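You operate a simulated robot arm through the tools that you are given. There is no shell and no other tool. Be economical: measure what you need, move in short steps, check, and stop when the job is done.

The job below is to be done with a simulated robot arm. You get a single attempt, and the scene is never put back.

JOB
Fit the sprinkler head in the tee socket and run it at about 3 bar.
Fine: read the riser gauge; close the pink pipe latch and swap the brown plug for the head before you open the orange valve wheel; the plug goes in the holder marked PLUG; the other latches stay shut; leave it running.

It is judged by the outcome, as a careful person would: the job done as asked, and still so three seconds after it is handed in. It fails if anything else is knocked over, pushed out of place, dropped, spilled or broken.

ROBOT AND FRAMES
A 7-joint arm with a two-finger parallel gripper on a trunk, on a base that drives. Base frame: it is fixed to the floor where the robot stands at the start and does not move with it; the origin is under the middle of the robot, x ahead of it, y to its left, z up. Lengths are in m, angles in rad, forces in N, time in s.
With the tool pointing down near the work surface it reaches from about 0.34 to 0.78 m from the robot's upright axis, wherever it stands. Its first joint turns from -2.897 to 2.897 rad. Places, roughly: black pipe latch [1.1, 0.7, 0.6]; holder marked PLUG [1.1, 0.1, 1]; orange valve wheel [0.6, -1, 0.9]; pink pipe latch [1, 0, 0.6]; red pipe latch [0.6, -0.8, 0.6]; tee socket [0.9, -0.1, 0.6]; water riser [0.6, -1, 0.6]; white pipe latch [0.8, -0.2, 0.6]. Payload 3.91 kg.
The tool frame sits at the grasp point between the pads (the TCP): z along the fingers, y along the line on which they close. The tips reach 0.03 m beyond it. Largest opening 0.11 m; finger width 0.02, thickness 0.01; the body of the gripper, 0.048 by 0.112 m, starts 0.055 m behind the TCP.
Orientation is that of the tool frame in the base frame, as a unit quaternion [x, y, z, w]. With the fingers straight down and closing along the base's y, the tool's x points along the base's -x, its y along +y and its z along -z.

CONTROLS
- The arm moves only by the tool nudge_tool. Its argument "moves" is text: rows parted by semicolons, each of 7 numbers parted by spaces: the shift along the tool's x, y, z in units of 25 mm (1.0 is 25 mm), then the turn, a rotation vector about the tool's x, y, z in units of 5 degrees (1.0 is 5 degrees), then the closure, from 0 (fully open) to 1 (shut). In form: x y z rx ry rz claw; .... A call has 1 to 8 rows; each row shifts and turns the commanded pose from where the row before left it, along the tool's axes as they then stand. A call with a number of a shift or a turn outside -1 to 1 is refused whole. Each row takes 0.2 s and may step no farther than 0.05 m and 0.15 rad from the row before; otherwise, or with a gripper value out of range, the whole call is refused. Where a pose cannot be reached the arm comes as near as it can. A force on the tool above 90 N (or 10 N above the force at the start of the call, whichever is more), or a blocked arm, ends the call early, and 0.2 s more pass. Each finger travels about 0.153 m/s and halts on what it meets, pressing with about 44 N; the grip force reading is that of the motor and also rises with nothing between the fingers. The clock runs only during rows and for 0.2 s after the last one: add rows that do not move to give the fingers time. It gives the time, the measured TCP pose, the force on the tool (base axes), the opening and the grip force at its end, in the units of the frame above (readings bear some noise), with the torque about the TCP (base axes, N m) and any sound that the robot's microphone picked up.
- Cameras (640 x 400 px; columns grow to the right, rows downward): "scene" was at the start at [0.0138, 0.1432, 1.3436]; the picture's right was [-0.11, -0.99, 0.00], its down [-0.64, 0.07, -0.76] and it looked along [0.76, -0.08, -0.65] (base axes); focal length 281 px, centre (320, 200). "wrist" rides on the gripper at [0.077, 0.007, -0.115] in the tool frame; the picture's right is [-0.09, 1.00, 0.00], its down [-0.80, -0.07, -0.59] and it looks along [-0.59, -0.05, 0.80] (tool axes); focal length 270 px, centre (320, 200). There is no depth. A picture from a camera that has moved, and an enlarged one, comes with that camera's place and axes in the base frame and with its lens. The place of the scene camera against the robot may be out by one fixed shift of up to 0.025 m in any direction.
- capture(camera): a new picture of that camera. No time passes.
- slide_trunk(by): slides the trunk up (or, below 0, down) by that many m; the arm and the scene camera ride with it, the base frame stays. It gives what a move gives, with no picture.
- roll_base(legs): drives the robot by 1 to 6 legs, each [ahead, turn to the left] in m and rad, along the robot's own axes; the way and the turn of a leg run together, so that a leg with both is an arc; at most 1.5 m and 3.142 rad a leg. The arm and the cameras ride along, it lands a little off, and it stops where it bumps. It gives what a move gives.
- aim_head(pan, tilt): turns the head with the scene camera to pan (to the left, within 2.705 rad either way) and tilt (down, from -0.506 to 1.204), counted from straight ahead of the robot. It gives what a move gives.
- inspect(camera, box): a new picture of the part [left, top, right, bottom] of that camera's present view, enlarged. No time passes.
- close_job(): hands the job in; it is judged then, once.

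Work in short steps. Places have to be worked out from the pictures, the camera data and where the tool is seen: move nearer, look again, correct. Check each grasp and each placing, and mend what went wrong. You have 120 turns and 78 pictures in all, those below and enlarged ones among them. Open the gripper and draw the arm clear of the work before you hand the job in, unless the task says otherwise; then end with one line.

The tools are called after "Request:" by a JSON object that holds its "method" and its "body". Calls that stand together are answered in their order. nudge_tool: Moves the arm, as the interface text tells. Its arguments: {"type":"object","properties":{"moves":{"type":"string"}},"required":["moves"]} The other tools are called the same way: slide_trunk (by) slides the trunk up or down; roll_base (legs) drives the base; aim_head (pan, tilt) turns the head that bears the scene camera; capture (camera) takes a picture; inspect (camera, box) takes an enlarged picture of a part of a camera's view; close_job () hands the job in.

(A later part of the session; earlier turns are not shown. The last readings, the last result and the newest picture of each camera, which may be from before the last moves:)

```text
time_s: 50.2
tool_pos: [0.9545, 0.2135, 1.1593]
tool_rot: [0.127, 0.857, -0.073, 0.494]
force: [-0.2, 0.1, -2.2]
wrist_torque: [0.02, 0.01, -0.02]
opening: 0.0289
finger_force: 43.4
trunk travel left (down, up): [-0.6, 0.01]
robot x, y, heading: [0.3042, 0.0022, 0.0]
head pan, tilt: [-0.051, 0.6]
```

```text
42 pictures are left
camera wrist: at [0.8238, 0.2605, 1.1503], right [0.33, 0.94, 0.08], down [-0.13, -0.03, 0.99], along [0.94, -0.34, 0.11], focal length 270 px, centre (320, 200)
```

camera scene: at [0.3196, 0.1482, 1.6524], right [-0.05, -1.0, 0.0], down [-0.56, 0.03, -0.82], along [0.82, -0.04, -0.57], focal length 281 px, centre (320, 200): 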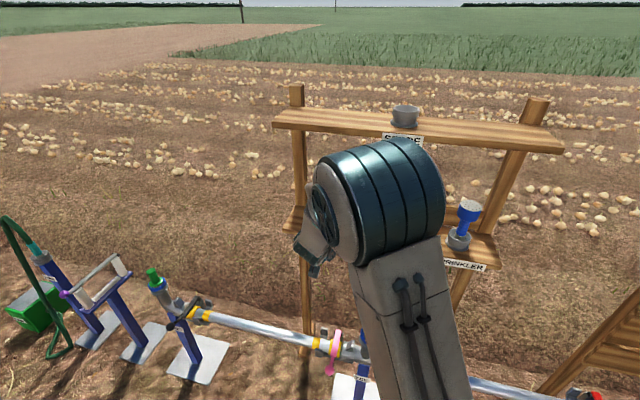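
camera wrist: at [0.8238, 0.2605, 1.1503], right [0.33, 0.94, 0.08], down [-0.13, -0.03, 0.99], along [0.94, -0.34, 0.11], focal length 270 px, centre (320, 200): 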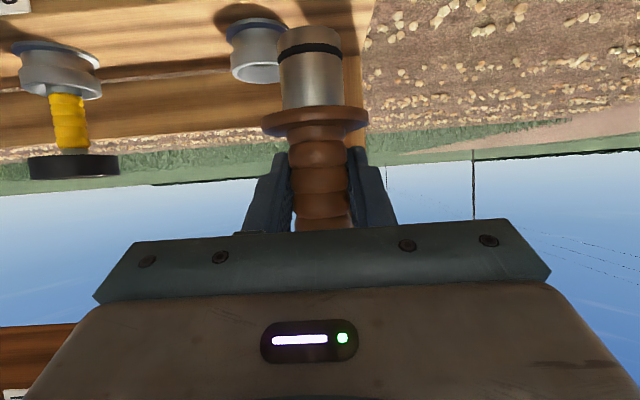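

Best estimate of the PLUG rim is (1.085,0.109,1.042). I'll shift sideways and advance most of the way at this height, then look.

Request:
{"method": "nudge_tool", "body": {"moves": "0 -0.85 0 0 0 0 1; 0 -0.85 0 0 0 0 1; 0 -0.8 0 0 0 0 1; -0.48 0 0.83 0 0 0 1; -0.48 0 0.83 0 0 0 1; -0.48 0 0.83 0 0 0 1; -0.48 0 0.83 0 0 0 1; -0.48 0 0.83 0 0 0 1"}}

Request:
{"method": "capture", "body": {"camera": "wrist"}}

```text
time_s: 52.0
tool_pos: [1.0519, 0.1169, 1.16]
tool_rot: [0.126, 0.857, -0.073, 0.494]
force: [-0.4, 0.8, -1.5]
wrist_torque: [-0.02, 0.03, -0.01]
opening: 0.0285
finger_force: 44.2
trunk travel left (down, up): [-0.6, 0.01]
robot x, y, heading: [0.3037, 0.0043, 0.001]
head pan, tilt: [-0.051, 0.6]
```

```text
41 pictures are left
camera wrist: at [0.9216, 0.1641, 1.1503], right [0.33, 0.94, 0.08], down [-0.13, -0.04, 0.99], along [0.94, -0.34, 0.11], focal length 270 px, centre (320, 200)
```

wrist: 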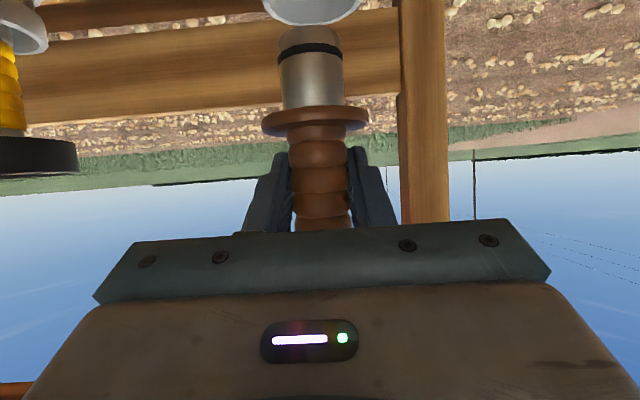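

Lateral alignment looks good, but depth is uncertain by ~1 cm. I back off and take two careful views at different heights.

Request:
{"method": "nudge_tool", "body": {"moves": "0.48 0 -0.83 0 0 0 1; 0.48 0 -0.83 0 0 0 1; 0.48 0 -0.83 0 0 0 1; 0.48 0 -0.83 0 0 0 1; 0 -0.9 0 0 0 0 1; 0 -0.9 0 0 0 0 1; -0.4 0 -0.25 0 0 0 1; -0.4 0 -0.25 0 0 0 1"}}

Request:
{"method": "inspect", "body": {"camera": "wrist", "box": [280, 0, 520, 150]}}

Request:
{"method": "nudge_tool", "body": {"moves": "0.866 0 0.5 0 0 0 1; 0.866 0 0.5 0 0 0 1; 0.866 0 0.5 0 0 0 1; 0.866 0 0.5 0 0 0 1; 0 0 0 0 0 0 1"}}

Request:
{"method": "inspect", "body": {"camera": "wrist", "box": [280, 0, 520, 150]}}

```text
time_s: 53.8
tool_pos: [0.9465, 0.1014, 1.183]
tool_rot: [0.127, 0.856, -0.073, 0.495]
force: [-1.0, -0.3, -0.7]
wrist_torque: [-0.01, 0.01, 0.03]
opening: 0.0289
finger_force: 43.9
trunk travel left (down, up): [-0.6, 0.01]
robot x, y, heading: [0.2995, 0.0013, 0.001]
head pan, tilt: [-0.051, 0.6]
```

```text
2.67 times, centred on (400, 75) of wrist
camera zoom: at [0.8161, 0.1481, 1.1745], right [0.33, 0.94, 0.08], down [-0.13, -0.04, 0.99], along [0.94, -0.34, 0.11], focal length 721 px, centre (107, 533)
```

zoom: 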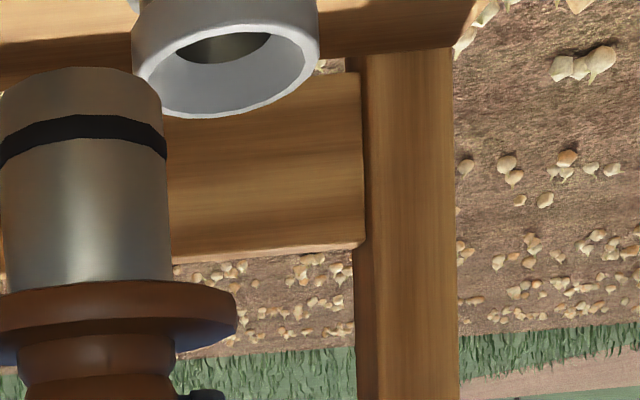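

```text
time_s: 55.0
tool_pos: [0.9474, 0.1028, 1.0829]
tool_rot: [0.127, 0.857, -0.072, 0.495]
force: [-0.2, 0.2, -1.5]
wrist_torque: [0.0, 0.0, -0.01]
opening: 0.0287
finger_force: 43.3
trunk travel left (down, up): [-0.6, 0.01]
robot x, y, heading: [0.2999, 0.0007, -0.006]
head pan, tilt: [-0.051, 0.6]
```

```text
2.67 times, centred on (400, 75) of wrist
camera zoom: at [0.8172, 0.15, 1.0737], right [0.33, 0.94, 0.08], down [-0.13, -0.04, 0.99], along [0.93, -0.34, 0.11], focal length 721 px, centre (107, 533)
```

zoom: 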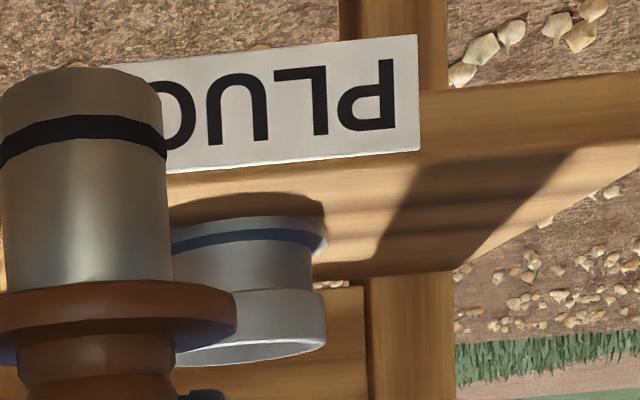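

Refined rim location: (1.099,0.104,1.039). Raise, then move over it.

Request:
{"method": "nudge_tool", "body": {"moves": "-0.866 0 -0.5 0 0 0 1; -0.866 0.9 -0.5 0 0 0 1; -0.866 0.9 -0.5 0 0 0 1; -0.48 0 0.835 0 0 0 1; -0.48 0 0.835 0 0 0 1; -0.48 0 0.835 0 0 0 1; -0.48 0 0.835 0 0 0 1; -0.48 0 0.835 0 0 0 1"}}

Request:
{"method": "nudge_tool", "body": {"moves": "-0.5 0 0.84 0 0 0 1; 0 0 0 0 0 0 1"}}

Request:
{"method": "capture", "body": {"camera": "wrist"}}

```text
time_s: 56.8
tool_pos: [1.0749, 0.1105, 1.1555]
tool_rot: [0.127, 0.857, -0.074, 0.494]
force: [0.7, 0.7, -1.2]
wrist_torque: [0.01, 0.03, -0.01]
opening: 0.0289
finger_force: 44.1
trunk travel left (down, up): [-0.6, 0.01]
robot x, y, heading: [0.3042, -0.0011, 0.002]
head pan, tilt: [-0.051, 0.6]
```

```text
time_s: 57.4
tool_pos: [1.0977, 0.1045, 1.1575]
tool_rot: [0.127, 0.857, -0.072, 0.495]
force: [-0.3, 0.4, -2.6]
wrist_torque: [0.0, 0.01, -0.02]
opening: 0.0288
finger_force: 44.3
trunk travel left (down, up): [-0.6, 0.01]
robot x, y, heading: [0.3019, -0.0005, -0.007]
head pan, tilt: [-0.051, 0.6]
```

```text
38 pictures are left
camera wrist: at [0.9683, 0.1517, 1.1486], right [0.33, 0.94, 0.08], down [-0.13, -0.04, 0.99], along [0.94, -0.34, 0.11], focal length 270 px, centre (320, 200)
```

wrist: 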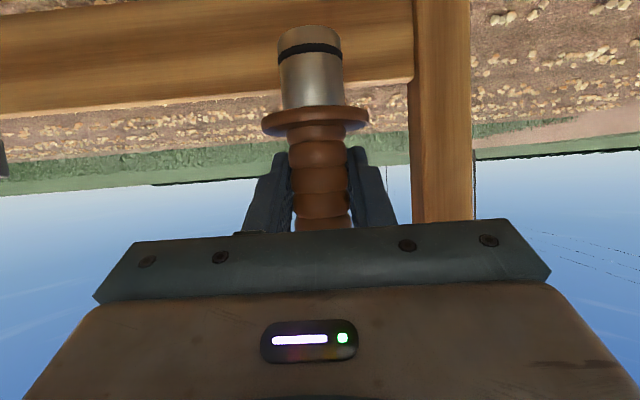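

Over the holder. Descend so the spigot bottom is just above the rim and check the view.

Request:
{"method": "nudge_tool", "body": {"moves": "0.6 0 0.35 0 0 0 1; 0.5 0 0.29 0 0 0 1; 0 0 0 0 0 0 1"}}

Request:
{"method": "inspect", "body": {"camera": "wrist", "box": [200, 0, 440, 150]}}

```text
time_s: 58.2
tool_pos: [1.0977, 0.1047, 1.1266]
tool_rot: [0.127, 0.857, -0.073, 0.495]
force: [-0.2, 0.8, -1.4]
wrist_torque: [-0.02, 0.0, 0.01]
opening: 0.0287
finger_force: 44.2
trunk travel left (down, up): [-0.6, 0.01]
robot x, y, heading: [0.303, 0.0013, -0.004]
head pan, tilt: [-0.051, 0.6]
```

```text
2.67 times, centred on (320, 75) of wrist
camera zoom: at [0.9677, 0.1514, 1.1171], right [0.33, 0.94, 0.08], down [-0.13, -0.04, 0.99], along [0.93, -0.34, 0.11], focal length 721 px, centre (320, 533)
```

zoom: 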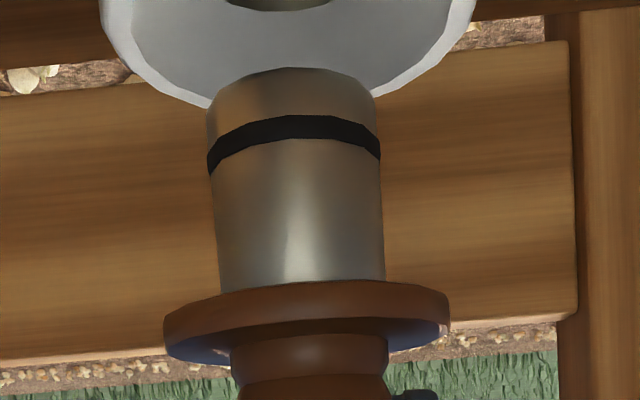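

The cup is centred under the spigot. Descend slowly, watching forces.

Request:
{"method": "nudge_tool", "body": {"moves": "0.35 0 0.2 0 0 0 1; 0.35 0 0.2 0 0 0 1; 0.35 0 0.2 0 0 0 1; 0 0 0 0 0 0 1"}}

Request:
{"method": "inspect", "body": {"camera": "wrist", "box": [200, 0, 440, 150]}}

```text
time_s: 59.2
tool_pos: [1.0989, 0.1033, 1.0947]
tool_rot: [0.127, 0.857, -0.072, 0.495]
force: [0.5, -0.4, -0.8]
wrist_torque: [0.01, -0.02, 0.0]
opening: 0.029
finger_force: 44.3
trunk travel left (down, up): [-0.6, 0.01]
robot x, y, heading: [0.2991, -0.0018, -0.005]
head pan, tilt: [-0.051, 0.6]
```

```text
2.67 times, centred on (320, 75) of wrist
camera zoom: at [0.9683, 0.151, 1.0861], right [0.33, 0.94, 0.08], down [-0.13, -0.04, 0.99], along [0.94, -0.34, 0.11], focal length 721 px, centre (320, 533)
```

zoom: 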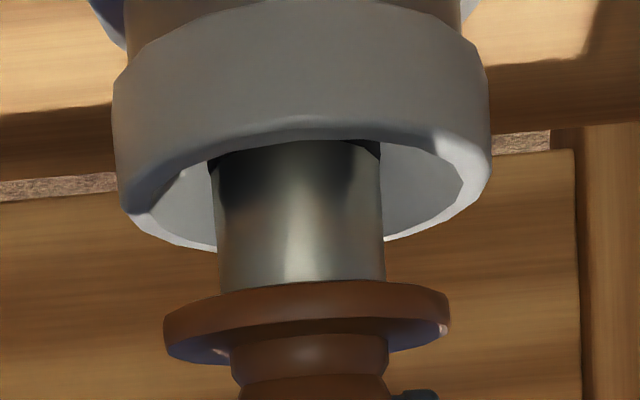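

Spigot is inside the cup. Continue down until seated.

Request:
{"method": "nudge_tool", "body": {"moves": "0.35 0 0.2 0 0 0 1; 0.35 0 0.2 0 0 0 1; 0.25 0 0.15 0 0 0 1; 0 0 0 0 0 0 1"}}

Request:
{"method": "inspect", "body": {"camera": "wrist", "box": [200, 0, 440, 150]}}

```text
time_s: 60.2
tool_pos: [1.0981, 0.104, 1.0764]
tool_rot: [0.127, 0.854, -0.072, 0.5]
force: [4.5, 1.3, 37.4]
wrist_torque: [-0.39, 0.23, -0.14]
opening: 0.0289
finger_force: 44.2
trunk travel left (down, up): [-0.6, 0.01]
robot x, y, heading: [0.3012, -0.0018, -0.004]
head pan, tilt: [-0.051, 0.6]
```

```text
2.67 times, centred on (320, 75) of wrist
camera zoom: at [0.9669, 0.1512, 1.0663], right [0.33, 0.94, 0.08], down [-0.14, -0.04, 0.99], along [0.93, -0.34, 0.12], focal length 721 px, centre (320, 533)
```

zoom: 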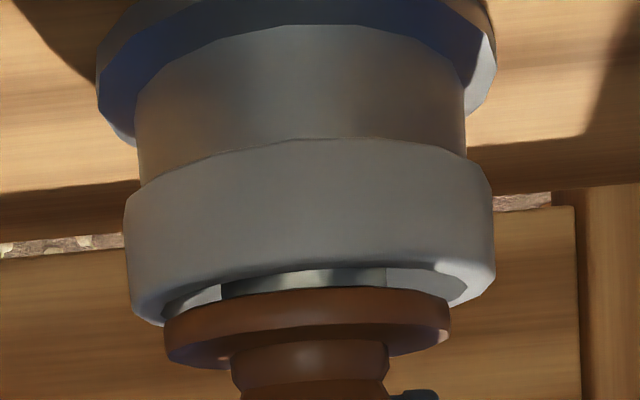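

Force 37 N with the flange at rim level: seated. Release and back straight out.

Request:
{"method": "nudge_tool", "body": {"moves": "-0.09 0 -0.05 0 0 0 1; 0 0 0 0 0 0 0.4; 0 0 0 0 0 0 0.4; 0.48 0 -0.83 0 0 0 0.4; 0.48 0 -0.83 0 0 0 0.4; 0.48 0 -0.83 0 0 0 0.4; 0.48 0 -0.83 0 0 0 0.4; 0.48 0 -0.83 0 0 0 0.4"}}

Request:
{"method": "capture", "body": {"camera": "wrist"}}

```text
time_s: 62.0
tool_pos: [0.9817, 0.1384, 1.0723]
tool_rot: [0.126, 0.857, -0.072, 0.495]
force: [0.2, -0.7, 0.2]
wrist_torque: [0.0, 0.01, 0.03]
opening: 0.0661
finger_force: 0.0
trunk travel left (down, up): [-0.6, 0.01]
robot x, y, heading: [0.3025, -0.0009, 0.001]
head pan, tilt: [-0.051, 0.6]
```

```text
34 pictures are left
camera wrist: at [0.8509, 0.1844, 1.0637], right [0.33, 0.94, 0.08], down [-0.13, -0.04, 0.99], along [0.94, -0.34, 0.11], focal length 270 px, centre (320, 200)
```

wrist: 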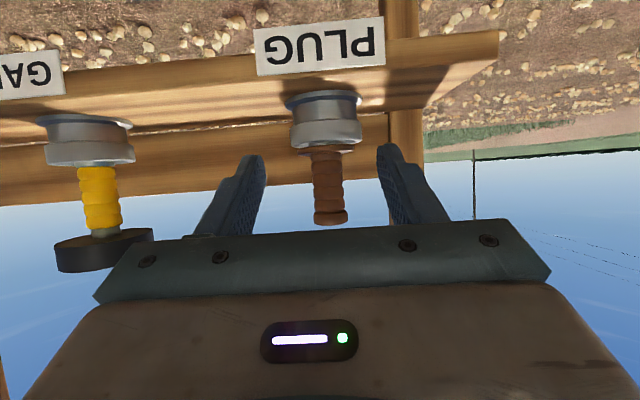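

Plug sits properly in its holder. Now shift along the shelf toward the SPRINKLER holder (≈0.44 m further), staying in front.

Request:
{"method": "nudge_tool", "body": {"moves": "0.48 -1 -0.83 0 0 0 0.2; 0 -1 0 0 0 0 0.2; 0 -1 0 0 0 0 0.2; 0 -1 0 0 0 0 0.2; 0 -1 0 0 0 0 0.2; 0 -1 0 0 0 0 0.2; 0 -1 0 0 0 0 0.2; 0 -1 0 0 0 0 0.2"}}

Request:
{"method": "nudge_tool", "body": {"moves": "0 -1 0 0 0 0 0.2; 0 -1 0 0 0 0 0.2; 0 -1 0 0 0 0 0.2; 0 -1 0 0 0 0 0.2; 0 -1 0 0 0 0 0.2; 0 -1 0 0 0 0 0.2; 0 -1 0 0 0 0 0.2; 0 -1 0 0 0 0 0.2"}}

Request:
{"method": "capture", "body": {"camera": "wrist"}}

```text
time_s: 63.8
tool_pos: [0.9024, -0.0513, 1.0717]
tool_rot: [0.128, 0.857, -0.072, 0.494]
force: [0.4, -0.2, 0.7]
wrist_torque: [0.02, -0.04, 0.03]
opening: 0.0883
finger_force: 0.2
trunk travel left (down, up): [-0.6, 0.01]
robot x, y, heading: [0.3003, 0.0008, -0.002]
head pan, tilt: [-0.051, 0.6]
```

```text
time_s: 65.6
tool_pos: [0.843, -0.2385, 1.0715]
tool_rot: [0.127, 0.857, -0.072, 0.495]
force: [-0.1, 0.1, 0.2]
wrist_torque: [-0.02, 0.01, 0.02]
opening: 0.088
finger_force: 0.1
trunk travel left (down, up): [-0.6, 0.01]
robot x, y, heading: [0.3008, -0.0022, -0.001]
head pan, tilt: [-0.051, 0.6]
```

```text
33 pictures are left
camera wrist: at [0.7129, -0.1918, 1.0618], right [0.33, 0.94, 0.08], down [-0.13, -0.04, 0.99], along [0.93, -0.34, 0.11], focal length 270 px, centre (320, 200)
```

wrist: 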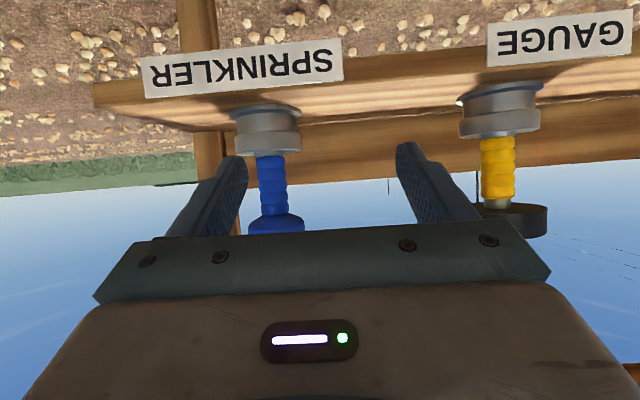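

Head rim is near (0.962,-0.327,1.039), neck z≈1.05–1.105 below the wide cup. I'll flatten the tool to 80° to clear the cup and align sideways, then look.

Request:
{"method": "nudge_tool", "body": {"moves": "0 0 0 0 -1 0 0.2; 0 0 0 0 -1 0 0.2; 0 0 0 0 -1 0 0.2; 0 0 0 0 -1 0 0.2; 0 -1 0 0 0 0 0.2; 0 -1 0 0 0 0 0.2; 0 0 0 0 0 0 0.2"}}

Request:
{"method": "capture", "body": {"camera": "wrist"}}

```text
time_s: 67.2
tool_pos: [0.8292, -0.2857, 1.0712]
tool_rot: [0.113, 0.757, -0.094, 0.636]
force: [0.2, 0.9, -0.1]
wrist_torque: [-0.03, 0.02, 0.05]
opening: 0.088
finger_force: 0.1
trunk travel left (down, up): [-0.6, 0.01]
robot x, y, heading: [0.3033, -0.0003, 0.0]
head pan, tilt: [-0.051, 0.6]
```

```text
32 pictures are left
camera wrist: at [0.7098, -0.2416, 1.0154], right [0.3, 0.95, 0.09], down [-0.45, 0.06, 0.89], along [0.84, -0.31, 0.44], focal length 270 px, centre (320, 200)
```

wrist: 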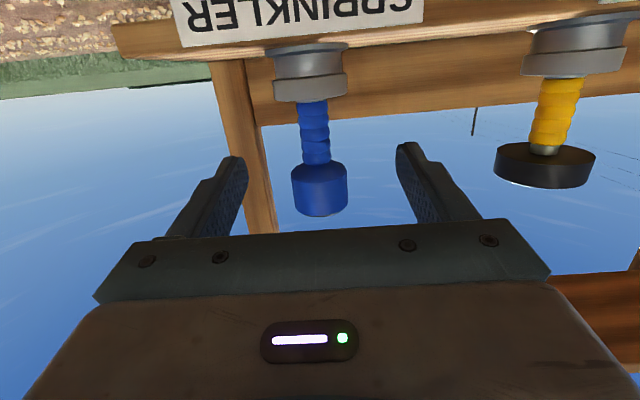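

Now the neck is well seen; target TCP ≈ (0.96,-0.331,1.072). Advance 0.1 m and re-check.

Request:
{"method": "nudge_tool", "body": {"moves": "-0.174 -0.05 0.985 0 0 0 0.35; -0.174 -0.05 0.985 0 0 0 0.35; -0.174 -0.05 0.985 0 0 0 0.35; -0.174 -0.05 0.985 0 0 0 0.35; 0 0 0 0 0 0 0.35"}}

Request:
{"method": "capture", "body": {"camera": "wrist"}}

```text
time_s: 68.4
tool_pos: [0.9238, -0.3196, 1.0711]
tool_rot: [0.112, 0.758, -0.094, 0.635]
force: [0.4, -0.4, -0.3]
wrist_torque: [-0.01, 0.01, -0.01]
opening: 0.0716
finger_force: 0.1
trunk travel left (down, up): [-0.6, 0.01]
robot x, y, heading: [0.2995, -0.0032, -0.005]
head pan, tilt: [-0.051, 0.6]
```

```text
31 pictures are left
camera wrist: at [0.8034, -0.2754, 1.0155], right [0.3, 0.95, 0.09], down [-0.45, 0.06, 0.89], along [0.84, -0.31, 0.44], focal length 270 px, centre (320, 200)
```

wrist: 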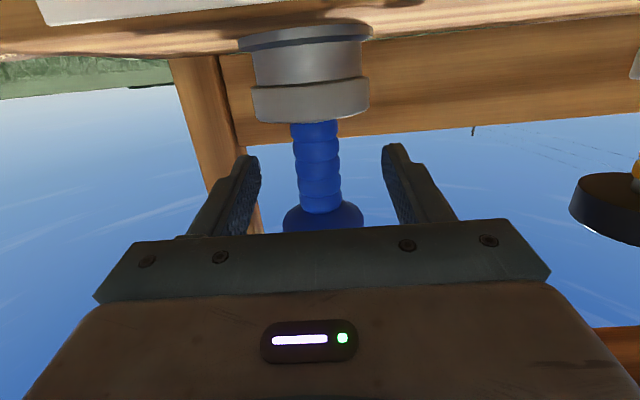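

Neck axis is at (0.963,-0.328), mid height 1.067. Advance the last 0.04 m and grip.

Request:
{"method": "nudge_tool", "body": {"moves": "-0.05 0.06 0.8 0 0 0 0.35; -0.05 0.06 0.8 0 0 0 0.35; 0 0 0 0 0 0 0.35; 0 0 0 0 0 0 0.7; 0 0 0 0 0 0 1; 0 0 0 0 0 0 1"}}

Request:
{"method": "capture", "body": {"camera": "wrist"}}

```text
time_s: 69.8
tool_pos: [0.9602, -0.3297, 1.0666]
tool_rot: [0.113, 0.758, -0.094, 0.635]
force: [0.3, -4.4, 0.0]
wrist_torque: [-0.19, 0.01, -0.04]
opening: 0.0294
finger_force: 44.1
trunk travel left (down, up): [-0.6, 0.01]
robot x, y, heading: [0.2978, 0.0005, -0.006]
head pan, tilt: [-0.051, 0.6]
```

```text
30 pictures are left
camera wrist: at [0.8417, -0.2853, 1.0109], right [0.3, 0.95, 0.09], down [-0.45, 0.06, 0.89], along [0.84, -0.31, 0.44], focal length 270 px, centre (320, 200)
```

wrist: 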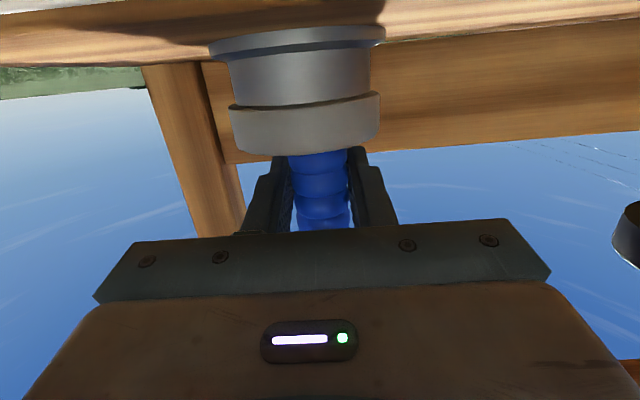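

Gripped at 29 mm. Lift straight up 0.06 m.

Request:
{"method": "nudge_tool", "body": {"moves": "-0.4 0 -0.07 0 0 0 1; -0.5 0 -0.09 0 0 0 1; -0.7 0 -0.12 0 0 0 1; -0.8 0 -0.14 0 0 0 1; 0 0 0 0 0 0 1"}}

Request:
{"method": "capture", "body": {"camera": "wrist"}}

```text
time_s: 71.0
tool_pos: [0.9619, -0.3283, 1.1269]
tool_rot: [0.113, 0.758, -0.094, 0.635]
force: [0.7, -0.5, -2.4]
wrist_torque: [-0.03, 0.04, -0.01]
opening: 0.0295
finger_force: 43.7
trunk travel left (down, up): [-0.6, 0.01]
robot x, y, heading: [0.3018, -0.0024, 0.0]
head pan, tilt: [-0.051, 0.6]
```

```text
29 pictures are left
camera wrist: at [0.8425, -0.284, 1.0723], right [0.3, 0.95, 0.09], down [-0.45, 0.06, 0.89], along [0.84, -0.31, 0.44], focal length 270 px, centre (320, 200)
```

wrist: 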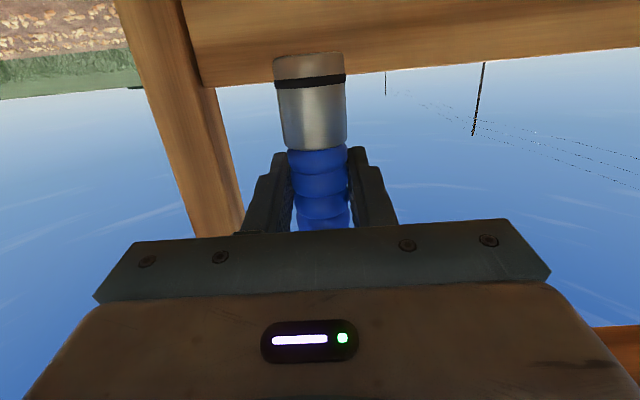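

Head is out: spigot bottom 0.057 m below the TCP. Back away 0.163 m from the shelf, then shift 0.23 m along to above the tee.

Request:
{"method": "nudge_tool", "body": {"moves": "0.174 0 -0.985 0 0 0 1; 0.174 0 -0.985 0 0 0 1; 0.174 0 -0.985 0 0 0 1; 0.174 0 -0.985 0 0 0 1; 0.174 0 -0.985 0 0 0 1; 0.174 0 -0.985 0 0 0 1; 0.087 0.5 -0.49 0 0 0 1; 0 0.9 0 0 0 0 1"}}

Request:
{"method": "nudge_tool", "body": {"moves": "0 1 0 0 0 0 1; 0 1 0 0 0 0 1; 0 1 0 0 0 0 1; 0 1 0 0 0 0 1; 0 1 0 0 0 0 1; 0 1 0 0 0 0 1; 0 1 0 0 0 0 1; 0 0.8 0 0 0 0 1"}}

Request:
{"method": "slide_trunk", "body": {"by": -0.28}}

Request:
{"method": "capture", "body": {"camera": "wrist"}}

Request:
{"method": "capture", "body": {"camera": "scene"}}

```text
time_s: 72.8
tool_pos: [0.817, -0.2466, 1.128]
tool_rot: [0.112, 0.758, -0.093, 0.635]
force: [-0.6, -0.4, -2.3]
wrist_torque: [0.0, 0.04, -0.04]
opening: 0.0293
finger_force: 44.1
trunk travel left (down, up): [-0.6, 0.01]
robot x, y, heading: [0.3001, 0.0007, -0.001]
head pan, tilt: [-0.051, 0.6]
```

```text
time_s: 74.6
tool_pos: [0.8745, -0.0603, 1.127]
tool_rot: [0.112, 0.758, -0.094, 0.635]
force: [-0.7, -0.2, -2.2]
wrist_torque: [0.01, 0.0, -0.02]
opening: 0.0292
finger_force: 43.8
trunk travel left (down, up): [-0.6, 0.01]
robot x, y, heading: [0.299, -0.0009, 0.003]
head pan, tilt: [-0.051, 0.6]
```

```text
time_s: 77.5
tool_pos: [0.8745, -0.0619, 0.8468]
tool_rot: [0.112, 0.758, -0.094, 0.636]
force: [0.2, 0.5, -3.2]
wrist_torque: [-0.01, -0.02, 0.03]
opening: 0.029
finger_force: 44.2
trunk travel left (down, up): [-0.32, 0.29]
robot x, y, heading: [0.2976, 0.0032, 0.002]
head pan, tilt: [-0.051, 0.6]
```

```text
28 pictures are left
camera wrist: at [0.7552, -0.0177, 0.7918], right [0.3, 0.95, 0.09], down [-0.45, 0.06, 0.89], along [0.84, -0.31, 0.44], focal length 270 px, centre (320, 200)
```

wrist: 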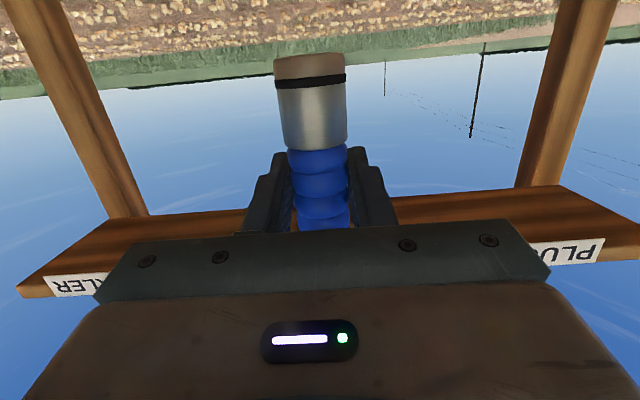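

```text
27 pictures are left
camera scene: at [0.3195, 0.1473, 1.3725], right [-0.05, -1.0, 0.0], down [-0.56, 0.03, -0.82], along [0.82, -0.04, -0.57], focal length 281 px, centre (320, 200)
```

scene: 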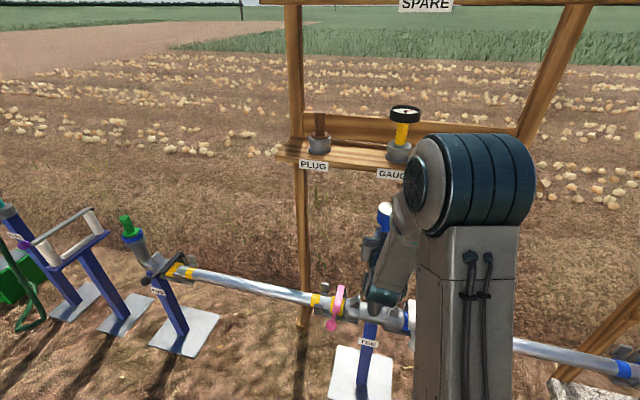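

Positioned above the tee. Lower so the spigot is ~15 mm above the rim and inspect.

Request:
{"method": "nudge_tool", "body": {"moves": "0.985 0 0.174 0 0 0 1; 0.985 0 0.174 0 0 0 1; 0.985 0 0.174 0 0 0 1; 0.985 0 0.174 0 0 0 1; 0.4 0 -0.0 0 0 0 1; 0 0 0 0 0 0 1"}}

Request:
{"method": "capture", "body": {"camera": "wrist"}}

```text
time_s: 78.8
tool_pos: [0.8744, -0.0605, 0.7378]
tool_rot: [0.112, 0.758, -0.094, 0.636]
force: [-0.2, 0.6, -2.2]
wrist_torque: [0.02, 0.03, 0.02]
opening: 0.0293
finger_force: 44.1
trunk travel left (down, up): [-0.32, 0.29]
robot x, y, heading: [0.3007, -0.0033, -0.002]
head pan, tilt: [-0.051, 0.6]
```

```text
26 pictures are left
camera wrist: at [0.7541, -0.0161, 0.6823], right [0.3, 0.95, 0.09], down [-0.45, 0.06, 0.89], along [0.84, -0.31, 0.44], focal length 270 px, centre (320, 200)
```

wrist: 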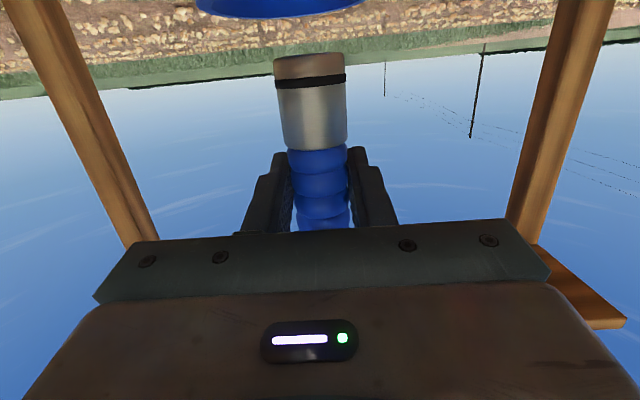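

Accounting for camera roll, the rim is centred under the spigot. Lower into the socket slowly.

Request:
{"method": "nudge_tool", "body": {"moves": "0.4 0 0.07 0 0 0 1; 0.4 0 0.07 0 0 0 1; 0.3 0 0.05 0 0 0 1; 0 0 0 0 0 0 1"}}

Request:
{"method": "inspect", "body": {"camera": "wrist", "box": [180, 0, 440, 162]}}

```text
time_s: 79.8
tool_pos: [0.8732, -0.06, 0.7115]
tool_rot: [0.112, 0.758, -0.094, 0.636]
force: [-3.2, -0.1, 1.9]
wrist_torque: [-0.06, 0.14, 0.02]
opening: 0.0293
finger_force: 43.9
trunk travel left (down, up): [-0.32, 0.29]
robot x, y, heading: [0.2965, -0.001, -0.005]
head pan, tilt: [-0.051, 0.6]
```

```text
2.46 times, centred on (310, 81) of wrist
camera zoom: at [0.7533, -0.017, 0.6548], right [0.3, 0.95, 0.09], down [-0.45, 0.06, 0.89], along [0.84, -0.31, 0.44], focal length 665 px, centre (345, 493)
```

zoom: 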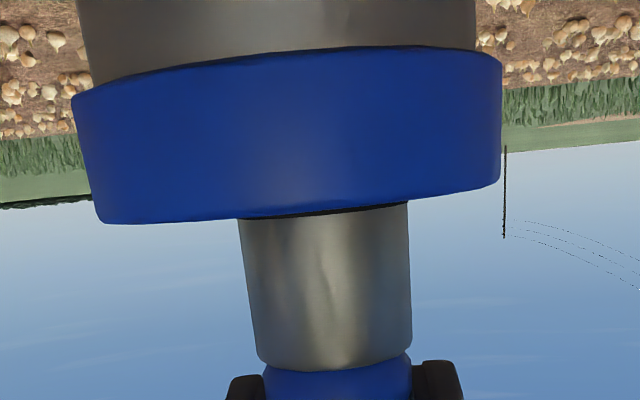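

Spigot is entering the socket with small side force. Continue with tiny correction and steps down.

Request:
{"method": "nudge_tool", "body": {"moves": "0.1 -0.08 -0.06 0 0 0 1; 0.3 0 0.05 0 0 0 1; 0.3 0 0.05 0 0 0 1; 0 0 0 0 0 0 1"}}

Request:
{"method": "inspect", "body": {"camera": "wrist", "box": [180, 0, 440, 162]}}

```text
time_s: 80.8
tool_pos: [0.8703, -0.0633, 0.6922]
tool_rot: [0.112, 0.758, -0.093, 0.636]
force: [-4.8, 0.1, -3.5]
wrist_torque: [-0.03, 0.28, -0.02]
opening: 0.0291
finger_force: 44.0
trunk travel left (down, up): [-0.32, 0.29]
robot x, y, heading: [0.3029, -0.0018, 0.0]
head pan, tilt: [-0.051, 0.6]
```

```text
2.46 times, centred on (310, 81) of wrist
camera zoom: at [0.7503, -0.0182, 0.6362], right [0.3, 0.95, 0.09], down [-0.45, 0.06, 0.89], along [0.84, -0.31, 0.44], focal length 665 px, centre (345, 493)
```

zoom: 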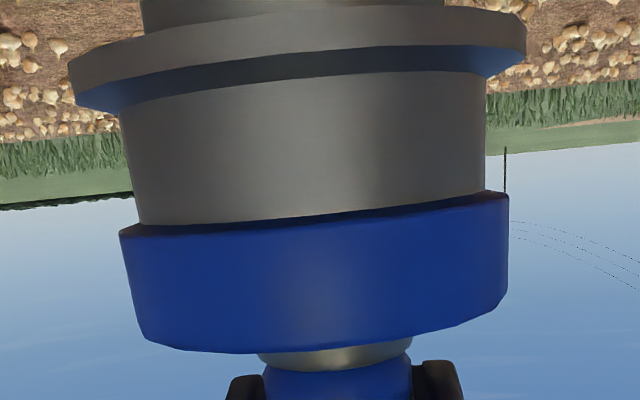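

About 4 mm left. Press down to seat.

Request:
{"method": "nudge_tool", "body": {"moves": "0.15 0 0.03 0 0 0 1; 0.15 0 0.03 0 0 0 1; 0.1 0 0.02 0 0 0 1; 0 0 0 0 0 0 1"}}

Request:
{"method": "inspect", "body": {"camera": "wrist", "box": [180, 0, 440, 162]}}

```text
time_s: 81.8
tool_pos: [0.8699, -0.0615, 0.6856]
tool_rot: [0.113, 0.755, -0.095, 0.639]
force: [-12.8, 0.5, 28.3]
wrist_torque: [-0.07, 0.25, 0.19]
opening: 0.0288
finger_force: 43.8
trunk travel left (down, up): [-0.32, 0.29]
robot x, y, heading: [0.3002, -0.0007, -0.004]
head pan, tilt: [-0.051, 0.6]
```

```text
2.46 times, centred on (310, 81) of wrist
camera zoom: at [0.7513, -0.0186, 0.6292], right [0.3, 0.95, 0.09], down [-0.46, 0.06, 0.89], along [0.84, -0.31, 0.45], focal length 665 px, centre (345, 493)
```

zoom: 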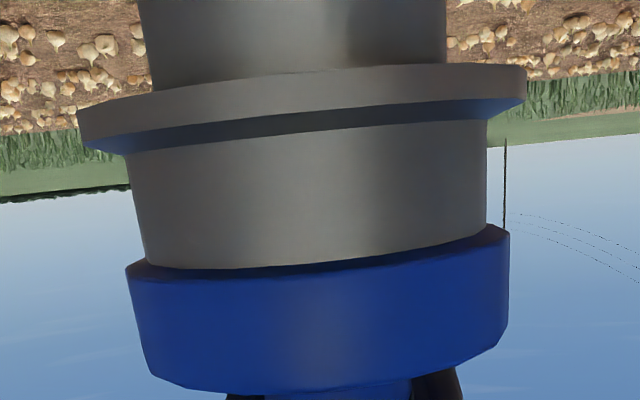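

28 N reaction; press a bit more to check whether it's bottomed.

Request:
{"method": "nudge_tool", "body": {"moves": "0.15 0 0 0 0 0 1; 0.15 0 0 0 0 0 1; 0 0 0 0 0 0 1"}}

```text
time_s: 82.7
tool_pos: [0.8686, -0.0609, 0.6766]
tool_rot: [0.112, 0.754, -0.093, 0.64]
force: [8.7, -1.9, 32.0]
wrist_torque: [-0.22, -0.43, 0.24]
opening: 0.0286
finger_force: 44.4
trunk travel left (down, up): [-0.32, 0.29]
robot x, y, heading: [0.3029, -0.0055, -0.009]
head pan, tilt: [-0.051, 0.6]
```

TCP moved 9 mm further at similar force; check whether it slid in or slipped in the grip.

Request:
{"method": "capture", "body": {"camera": "wrist"}}

Request:
{"method": "inspect", "body": {"camera": "scene", "box": [320, 180, 480, 280]}}

```text
22 pictures are left
camera wrist: at [0.7508, -0.0183, 0.6206], right [0.3, 0.95, 0.09], down [-0.46, 0.06, 0.89], along [0.84, -0.31, 0.45], focal length 270 px, centre (320, 200)
```

wrist: 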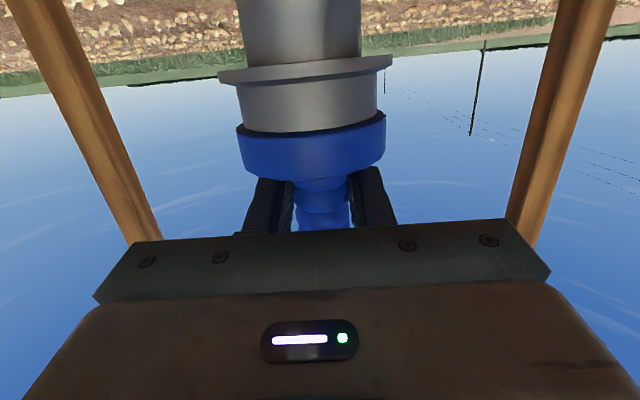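

```text
4.00 times, centred on (400, 230) of scene
camera zoom: at [0.3176, 0.1475, 1.3725], right [-0.05, -1.0, 0.0], down [-0.56, 0.03, -0.83], along [0.82, -0.04, -0.56], focal length 1124 px, centre (0, 80)
```

zoom: 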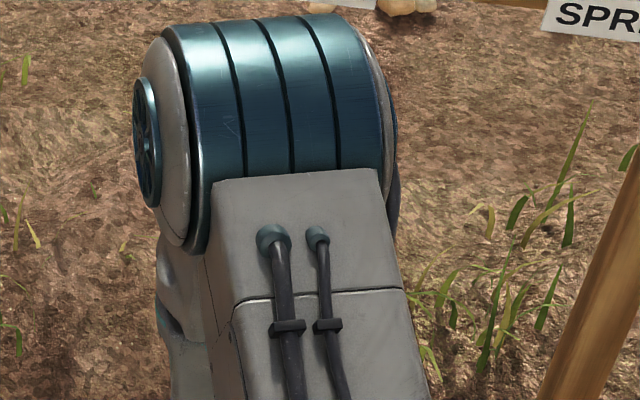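

The fingers likely slipped down to the rim with the head bottomed. Relieve, open and back off to inspect seating.

Request:
{"method": "nudge_tool", "body": {"moves": "-0.3 0 0 0 0 0 1; 0 0 0 0 0 0 0.45; 0 0 0 0 0 0 0.45; 0.174 0 -0.985 0 0 0 0.45; 0.174 0 -0.985 0 0 0 0.45; 0.174 0 -0.985 0 0 0 0.45; 0.174 0 -0.985 0 0 0 0.45; 0.174 0 -0.985 0 0 0 0.45"}}

Request:
{"method": "capture", "body": {"camera": "wrist"}}

```text
time_s: 84.5
tool_pos: [0.7735, -0.0234, 0.6627]
tool_rot: [0.113, 0.757, -0.095, 0.636]
force: [-0.1, -0.5, -0.1]
wrist_torque: [0.0, -0.01, 0.01]
opening: 0.0604
finger_force: 0.0
out of reach, approached as far as the arm can: row 7, 8
trunk travel left (down, up): [-0.32, 0.29]
robot x, y, heading: [0.2981, 0.0003, 0.0]
head pan, tilt: [-0.051, 0.6]
```

```text
20 pictures are left
camera wrist: at [0.6541, 0.0209, 0.6076], right [0.3, 0.95, 0.09], down [-0.45, 0.06, 0.89], along [0.84, -0.31, 0.44], focal length 270 px, centre (320, 200)
```

wrist: 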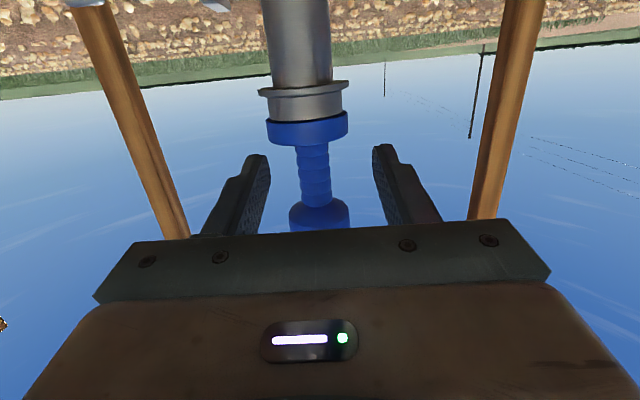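

The head sits the same way as it did in its holder: seated. Next, back the base off and turn the tool upright and high.

Request:
{"method": "roll_base", "body": {"legs": [[-0.45, 0]]}}

Request:
{"method": "slide_trunk", "body": {"by": 0.28}}

Request:
{"method": "nudge_tool", "body": {"moves": "0 0 0 0 1 0 0.6; 0 0 0 0 1 0 0.6; 0 0 0 0 1 0 0.6; 0 0 0 0 1 0 0.6; 0 0 0 0 1 0 0.6; 0 0 0 0 1 0 0.6; 0 0 0 0 1 0 0.6; 0 0 0 0 1 0 0.6"}}

Request:
{"method": "nudge_tool", "body": {"moves": "0 0 0 0 1 0 0.6; 0 0 0 0 1 0 0.6; 0 0 0 0 1 0 0.6; 0 0 0 0 1 0 0.6; 0 0 0 0 1 0 0.6; 0 0 0 0 1 0 0.6; 0 0 0 0 1 0 0.6; 0 0 0 0 1 0 0.6"}}

Request:
{"method": "nudge_tool", "body": {"moves": "0 0 -1 0 0 -1 0.6; 0 0 -1 0 0 -1 0.6; 0 0 -1 0 0 -1 0.6; 0 0 -1 0 0 -0.34 0.6; 0 0 0 0 0 0 0.6"}}

Request:
{"method": "aim_head", "body": {"pan": -0.2, "tilt": 0.6}}

Request:
{"method": "capture", "body": {"camera": "scene"}}

```text
time_s: 87.2
tool_pos: [0.3259, -0.0225, 0.6624]
tool_rot: [0.113, 0.758, -0.094, 0.635]
force: [0.2, 0.8, 0.3]
wrist_torque: [-0.02, 0.0, -0.02]
opening: 0.0605
finger_force: 0.0
trunk travel left (down, up): [-0.32, 0.29]
robot x, y, heading: [-0.1443, -0.0002, 0.002]
head pan, tilt: [-0.051, 0.6]
```

```text
time_s: 90.0
tool_pos: [0.3266, -0.0224, 0.9427]
tool_rot: [0.113, 0.758, -0.094, 0.635]
force: [0.7, -0.5, 0.4]
wrist_torque: [-0.02, 0.06, 0.01]
opening: 0.0603
finger_force: 0.0
trunk travel left (down, up): [-0.6, 0.01]
robot x, y, heading: [-0.1454, -0.0019, -0.003]
head pan, tilt: [-0.051, 0.6]
```

```text
time_s: 91.8
tool_pos: [0.3398, -0.02, 0.9352]
tool_rot: [0.138, 0.93, -0.049, 0.337]
force: [0.9, -0.2, -0.3]
wrist_torque: [0.01, 0.02, 0.01]
opening: 0.0438
finger_force: 0.0
out of reach, approached as far as the arm can: row 1, 2, 4
trunk travel left (down, up): [-0.6, 0.01]
robot x, y, heading: [-0.1408, 0.0011, 0.002]
head pan, tilt: [-0.051, 0.6]
```

```text
time_s: 93.6
tool_pos: [0.34, -0.0201, 0.9348]
tool_rot: [0.147, 0.989, 0.001, -0.001]
force: [-0.3, -0.4, -0.8]
wrist_torque: [0.01, 0.0, -0.01]
opening: 0.044
finger_force: 0.1
trunk travel left (down, up): [-0.6, 0.01]
robot x, y, heading: [-0.1466, 0.002, -0.0]
head pan, tilt: [-0.051, 0.6]
```

```text
time_s: 94.8
tool_pos: [0.34, -0.022, 1.0352]
tool_rot: [0.001, 1.0, -0.001, 0.0]
force: [-0.1, -0.1, -1.0]
wrist_torque: [0.0, -0.01, 0.0]
opening: 0.044
finger_force: 0.0
trunk travel left (down, up): [-0.6, 0.01]
robot x, y, heading: [-0.1452, -0.0015, -0.002]
head pan, tilt: [-0.051, 0.6]
```

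```text
time_s: 95.5
tool_pos: [0.3412, -0.0204, 1.0355]
tool_rot: [0.001, 1.0, 0.0, 0.0]
force: [-0.7, 0.6, -0.5]
wrist_torque: [-0.03, -0.01, -0.02]
opening: 0.044
finger_force: 0.1
trunk travel left (down, up): [-0.6, 0.01]
robot x, y, heading: [-0.1443, -0.0015, -0.001]
head pan, tilt: [-0.201, 0.6]
```

```text
19 pictures are left
camera scene: at [-0.1291, 0.1352, 1.6525], right [-0.2, -0.98, 0.0], down [-0.55, 0.11, -0.83], along [0.81, -0.16, -0.56], focal length 281 px, centre (320, 200)
```

scene: 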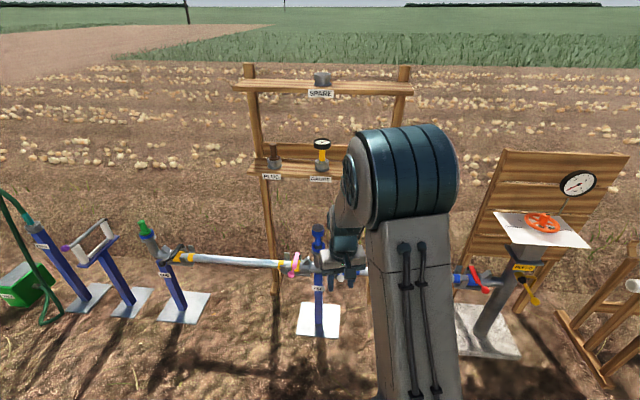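

Head is in the tee. The wheel hub triangulates to ≈(0.567,-0.965,0.915). Drive to about (0.05,-0.72), facing it.

Request:
{"method": "roll_base", "body": {"legs": [[0, -1.3], [0.745, 0], [0, 0.857]]}}

Request:
{"method": "aim_head", "body": {"pan": 0.0, "tilt": 0.7}}

Request:
{"method": "capture", "body": {"camera": "scene"}}

Request:
{"method": "capture", "body": {"camera": "wrist"}}

```text
time_s: 105.0
tool_pos: [0.4746, -0.9601, 1.0353]
tool_rot: [0.233, 0.972, 0.0, 0.0]
force: [-0.3, 0.6, -0.4]
wrist_torque: [-0.02, -0.01, -0.01]
opening: 0.0439
finger_force: 0.0
trunk travel left (down, up): [-0.6, 0.01]
robot x, y, heading: [0.0494, -0.7239, -0.464]
head pan, tilt: [-0.201, 0.6]
```

```text
time_s: 105.7
tool_pos: [0.4731, -0.9606, 1.0347]
tool_rot: [0.234, 0.972, 0.0, 0.0]
force: [0.3, -0.2, 0.6]
wrist_torque: [0.03, 0.01, -0.02]
opening: 0.0439
finger_force: 0.1
trunk travel left (down, up): [-0.6, 0.01]
robot x, y, heading: [0.0467, -0.7274, -0.465]
head pan, tilt: [0.0, 0.7]
```

```text
18 pictures are left
camera scene: at [0.1315, -0.5914, 1.6439], right [-0.45, -0.89, 0.0], down [-0.57, 0.29, -0.77], along [0.68, -0.35, -0.64], focal length 281 px, centre (320, 200)
```

scene: 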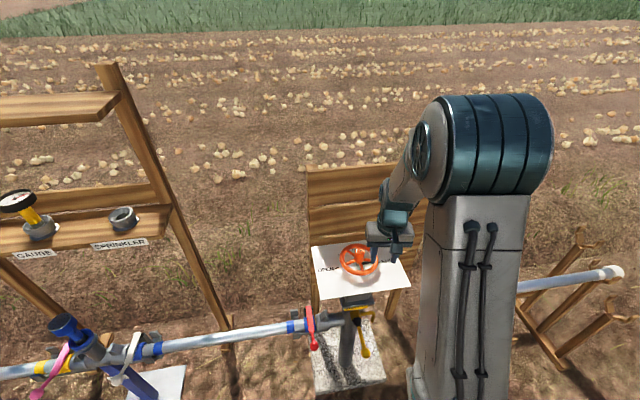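

```text
17 pictures are left
camera wrist: at [0.4079, -0.9197, 1.15], right [0.53, 0.85, 0.0], down [0.68, -0.43, 0.59], along [0.5, -0.31, -0.8], focal length 270 px, centre (320, 200)
```

wrist: 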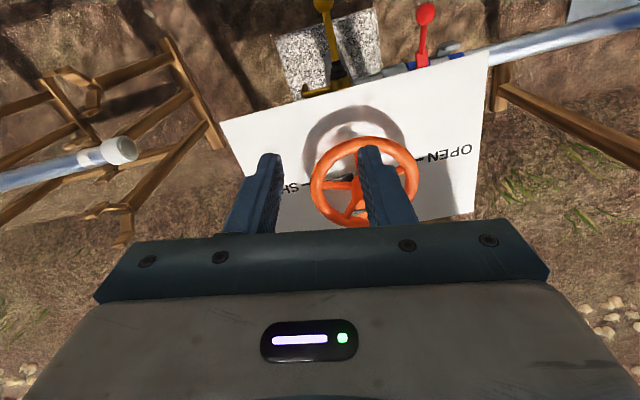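

Wheel hub at about (0.575,-0.963). Zoom on the plate from the scene camera to see the pointer and markings before moving in.

Request:
{"method": "inspect", "body": {"camera": "scene", "box": [305, 225, 417, 295]}}

Request:
{"method": "nudge_tool", "body": {"moves": "-0.92 0.45 0 0 0 0 0.4; -0.92 0.45 0 0 0 0 0.4; -0.92 0.45 0 0 0 0 0.4; -0.91 0.43 0 0 0 0 0.4; 0 0 0 0 0 0 0.4"}}

Request:
{"method": "capture", "body": {"camera": "wrist"}}

```text
5.71 times, centred on (361, 260) of scene
camera zoom: at [0.1315, -0.5914, 1.6439], right [-0.45, -0.89, 0.0], down [-0.57, 0.29, -0.77], along [0.68, -0.35, -0.64], focal length 1606 px, centre (86, -143)
```

zoom: 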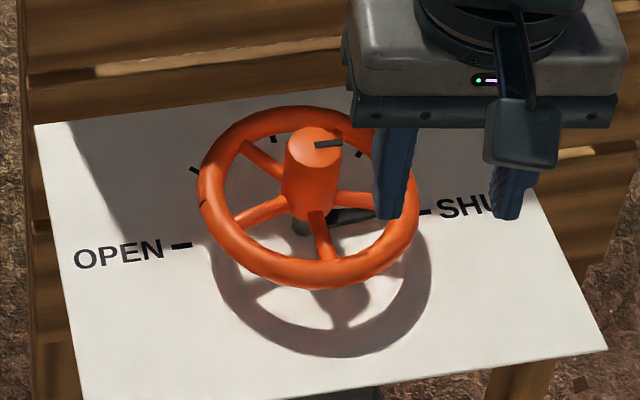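

```text
time_s: 106.9
tool_pos: [0.5776, -0.9634, 1.0356]
tool_rot: [0.233, 0.972, 0.001, 0.0]
force: [0.1, -0.9, 0.4]
wrist_torque: [0.0, -0.03, 0.01]
opening: 0.0658
finger_force: 0.0
trunk travel left (down, up): [-0.6, 0.01]
robot x, y, heading: [0.0513, -0.7239, -0.469]
head pan, tilt: [0.0, 0.7]
```

```text
15 pictures are left
camera wrist: at [0.5108, -0.9222, 1.1501], right [0.53, 0.85, 0.0], down [0.68, -0.43, 0.59], along [0.5, -0.31, -0.8], focal length 270 px, centre (320, 200)
```

wrist: 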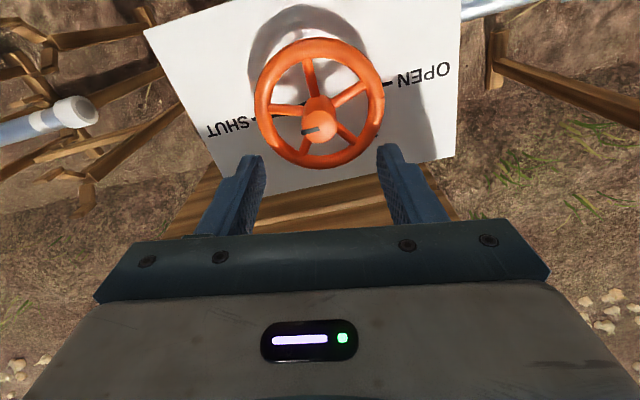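

Ticks run from SHUT over the far side to OPEN, so opening is counterclockwise from above. Hub top ≈ (0.588,-0.972,0.905). Move over it and part-way down, then check.

Request:
{"method": "nudge_tool", "body": {"moves": "-0.5 -0.08 1 0 0 0 0.4; 0 0 1 0 0 0 0.4; 0 0 0.8 0 0 0 0.4; 0 0 0 0 0 0 0.4"}}

Request:
{"method": "capture", "body": {"camera": "wrist"}}

```text
time_s: 107.9
tool_pos: [0.5867, -0.9722, 0.9639]
tool_rot: [0.234, 0.972, 0.001, 0.001]
force: [-0.2, 0.2, 0.5]
wrist_torque: [0.03, -0.03, -0.02]
opening: 0.0661
finger_force: 0.1
trunk travel left (down, up): [-0.6, 0.01]
robot x, y, heading: [0.0507, -0.7265, -0.471]
head pan, tilt: [0.0, 0.7]
```

```text
14 pictures are left
camera wrist: at [0.5203, -0.9297, 1.0795], right [0.53, 0.85, 0.0], down [0.68, -0.43, 0.59], along [0.5, -0.31, -0.8], focal length 270 px, centre (320, 200)
```

wrist: 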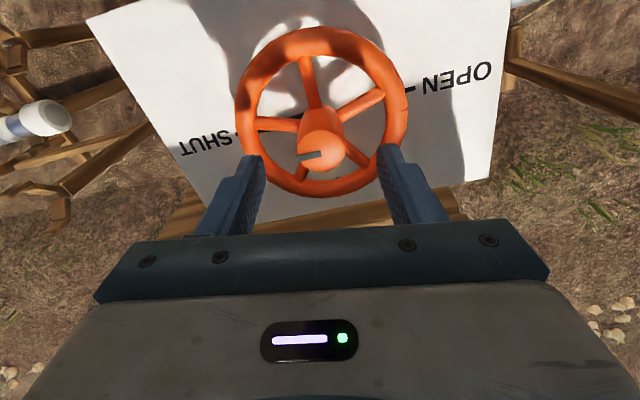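

Hub centred. Descend to TCP≈0.912 and grip it.

Request:
{"method": "nudge_tool", "body": {"moves": "0 0 1 0 0 0 0.4; 0 0 0.6 0 0 0 0.4; 0 0 0.45 0 0 0 0.4; 0 0 0 0 0 0 0.7; 0 0 0 0 0 0 1; 0 0 0 0 0 0 1"}}

Request:
{"method": "capture", "body": {"camera": "wrist"}}

Request:
{"method": "capture", "body": {"camera": "scene"}}

```text
time_s: 109.3
tool_pos: [0.5891, -0.9711, 0.9144]
tool_rot: [0.232, 0.973, 0.001, 0.0]
force: [0.5, 3.1, -6.4]
wrist_torque: [-1.26, -0.47, -0.02]
opening: 0.0315
finger_force: 45.2
trunk travel left (down, up): [-0.6, 0.01]
robot x, y, heading: [0.0508, -0.7222, -0.471]
head pan, tilt: [0.0, 0.7]
```

```text
13 pictures are left
camera wrist: at [0.5209, -0.9291, 1.0292], right [0.53, 0.85, 0.0], down [0.68, -0.43, 0.59], along [0.5, -0.31, -0.8], focal length 270 px, centre (320, 200)
```

wrist: 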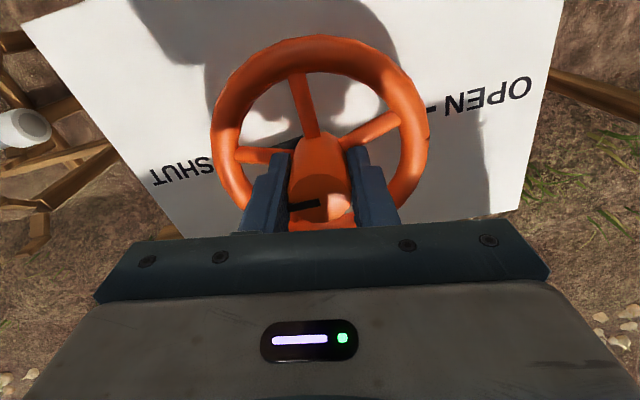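

```text
12 pictures are left
camera scene: at [0.132, -0.5908, 1.6437], right [-0.45, -0.89, 0.0], down [-0.58, 0.29, -0.76], along [0.68, -0.35, -0.64], focal length 281 px, centre (320, 200)
```

scene: 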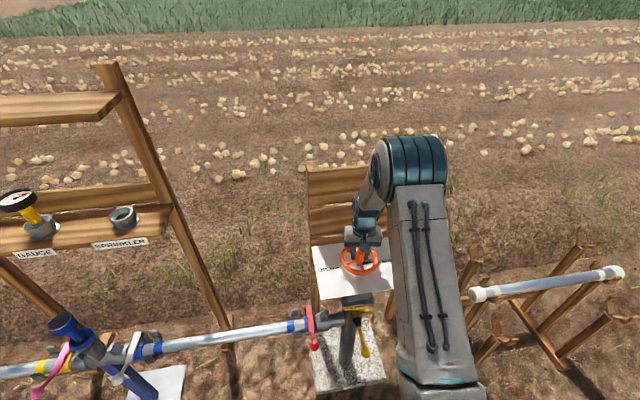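

Hub gripped. Turn 40° counterclockwise (negative about tool z).

Request:
{"method": "nudge_tool", "body": {"moves": "0 0 0 0 0 -1 1; 0 0 0 0 0 -1 1; 0 0 0 0 0 -1 1; 0 0 0 0 0 -1 1; 0 0 0 0 0 -1 1; 0 0 0 0 0 -1 1; 0 0 0 0 0 -1 1; 0 0 0 0 0 -1 1"}}

Request:
{"method": "capture", "body": {"camera": "wrist"}}

```text
time_s: 111.1
tool_pos: [0.5873, -0.9711, 0.9146]
tool_rot: [-0.115, 0.993, 0.0, 0.001]
force: [5.7, 1.9, 8.6]
wrist_torque: [0.32, 0.12, -0.03]
opening: 0.0312
finger_force: 45.1
trunk travel left (down, up): [-0.6, 0.01]
robot x, y, heading: [0.0505, -0.7207, -0.472]
head pan, tilt: [0.0, 0.7]
```

```text
11 pictures are left
camera wrist: at [0.5098, -0.9802, 1.0291], right [-0.14, 0.99, 0.0], down [0.79, 0.11, 0.6], along [0.59, 0.08, -0.8], focal length 270 px, centre (320, 200)
```

wrist: 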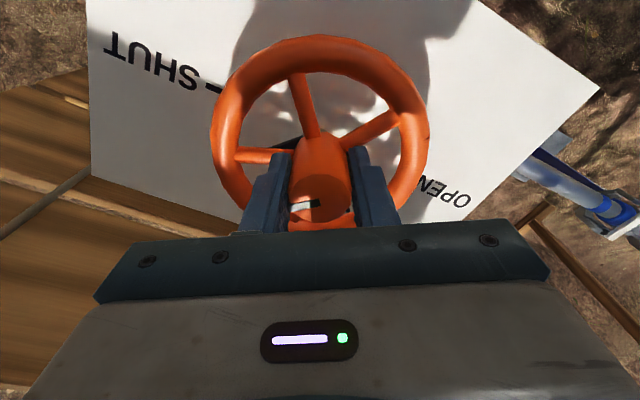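

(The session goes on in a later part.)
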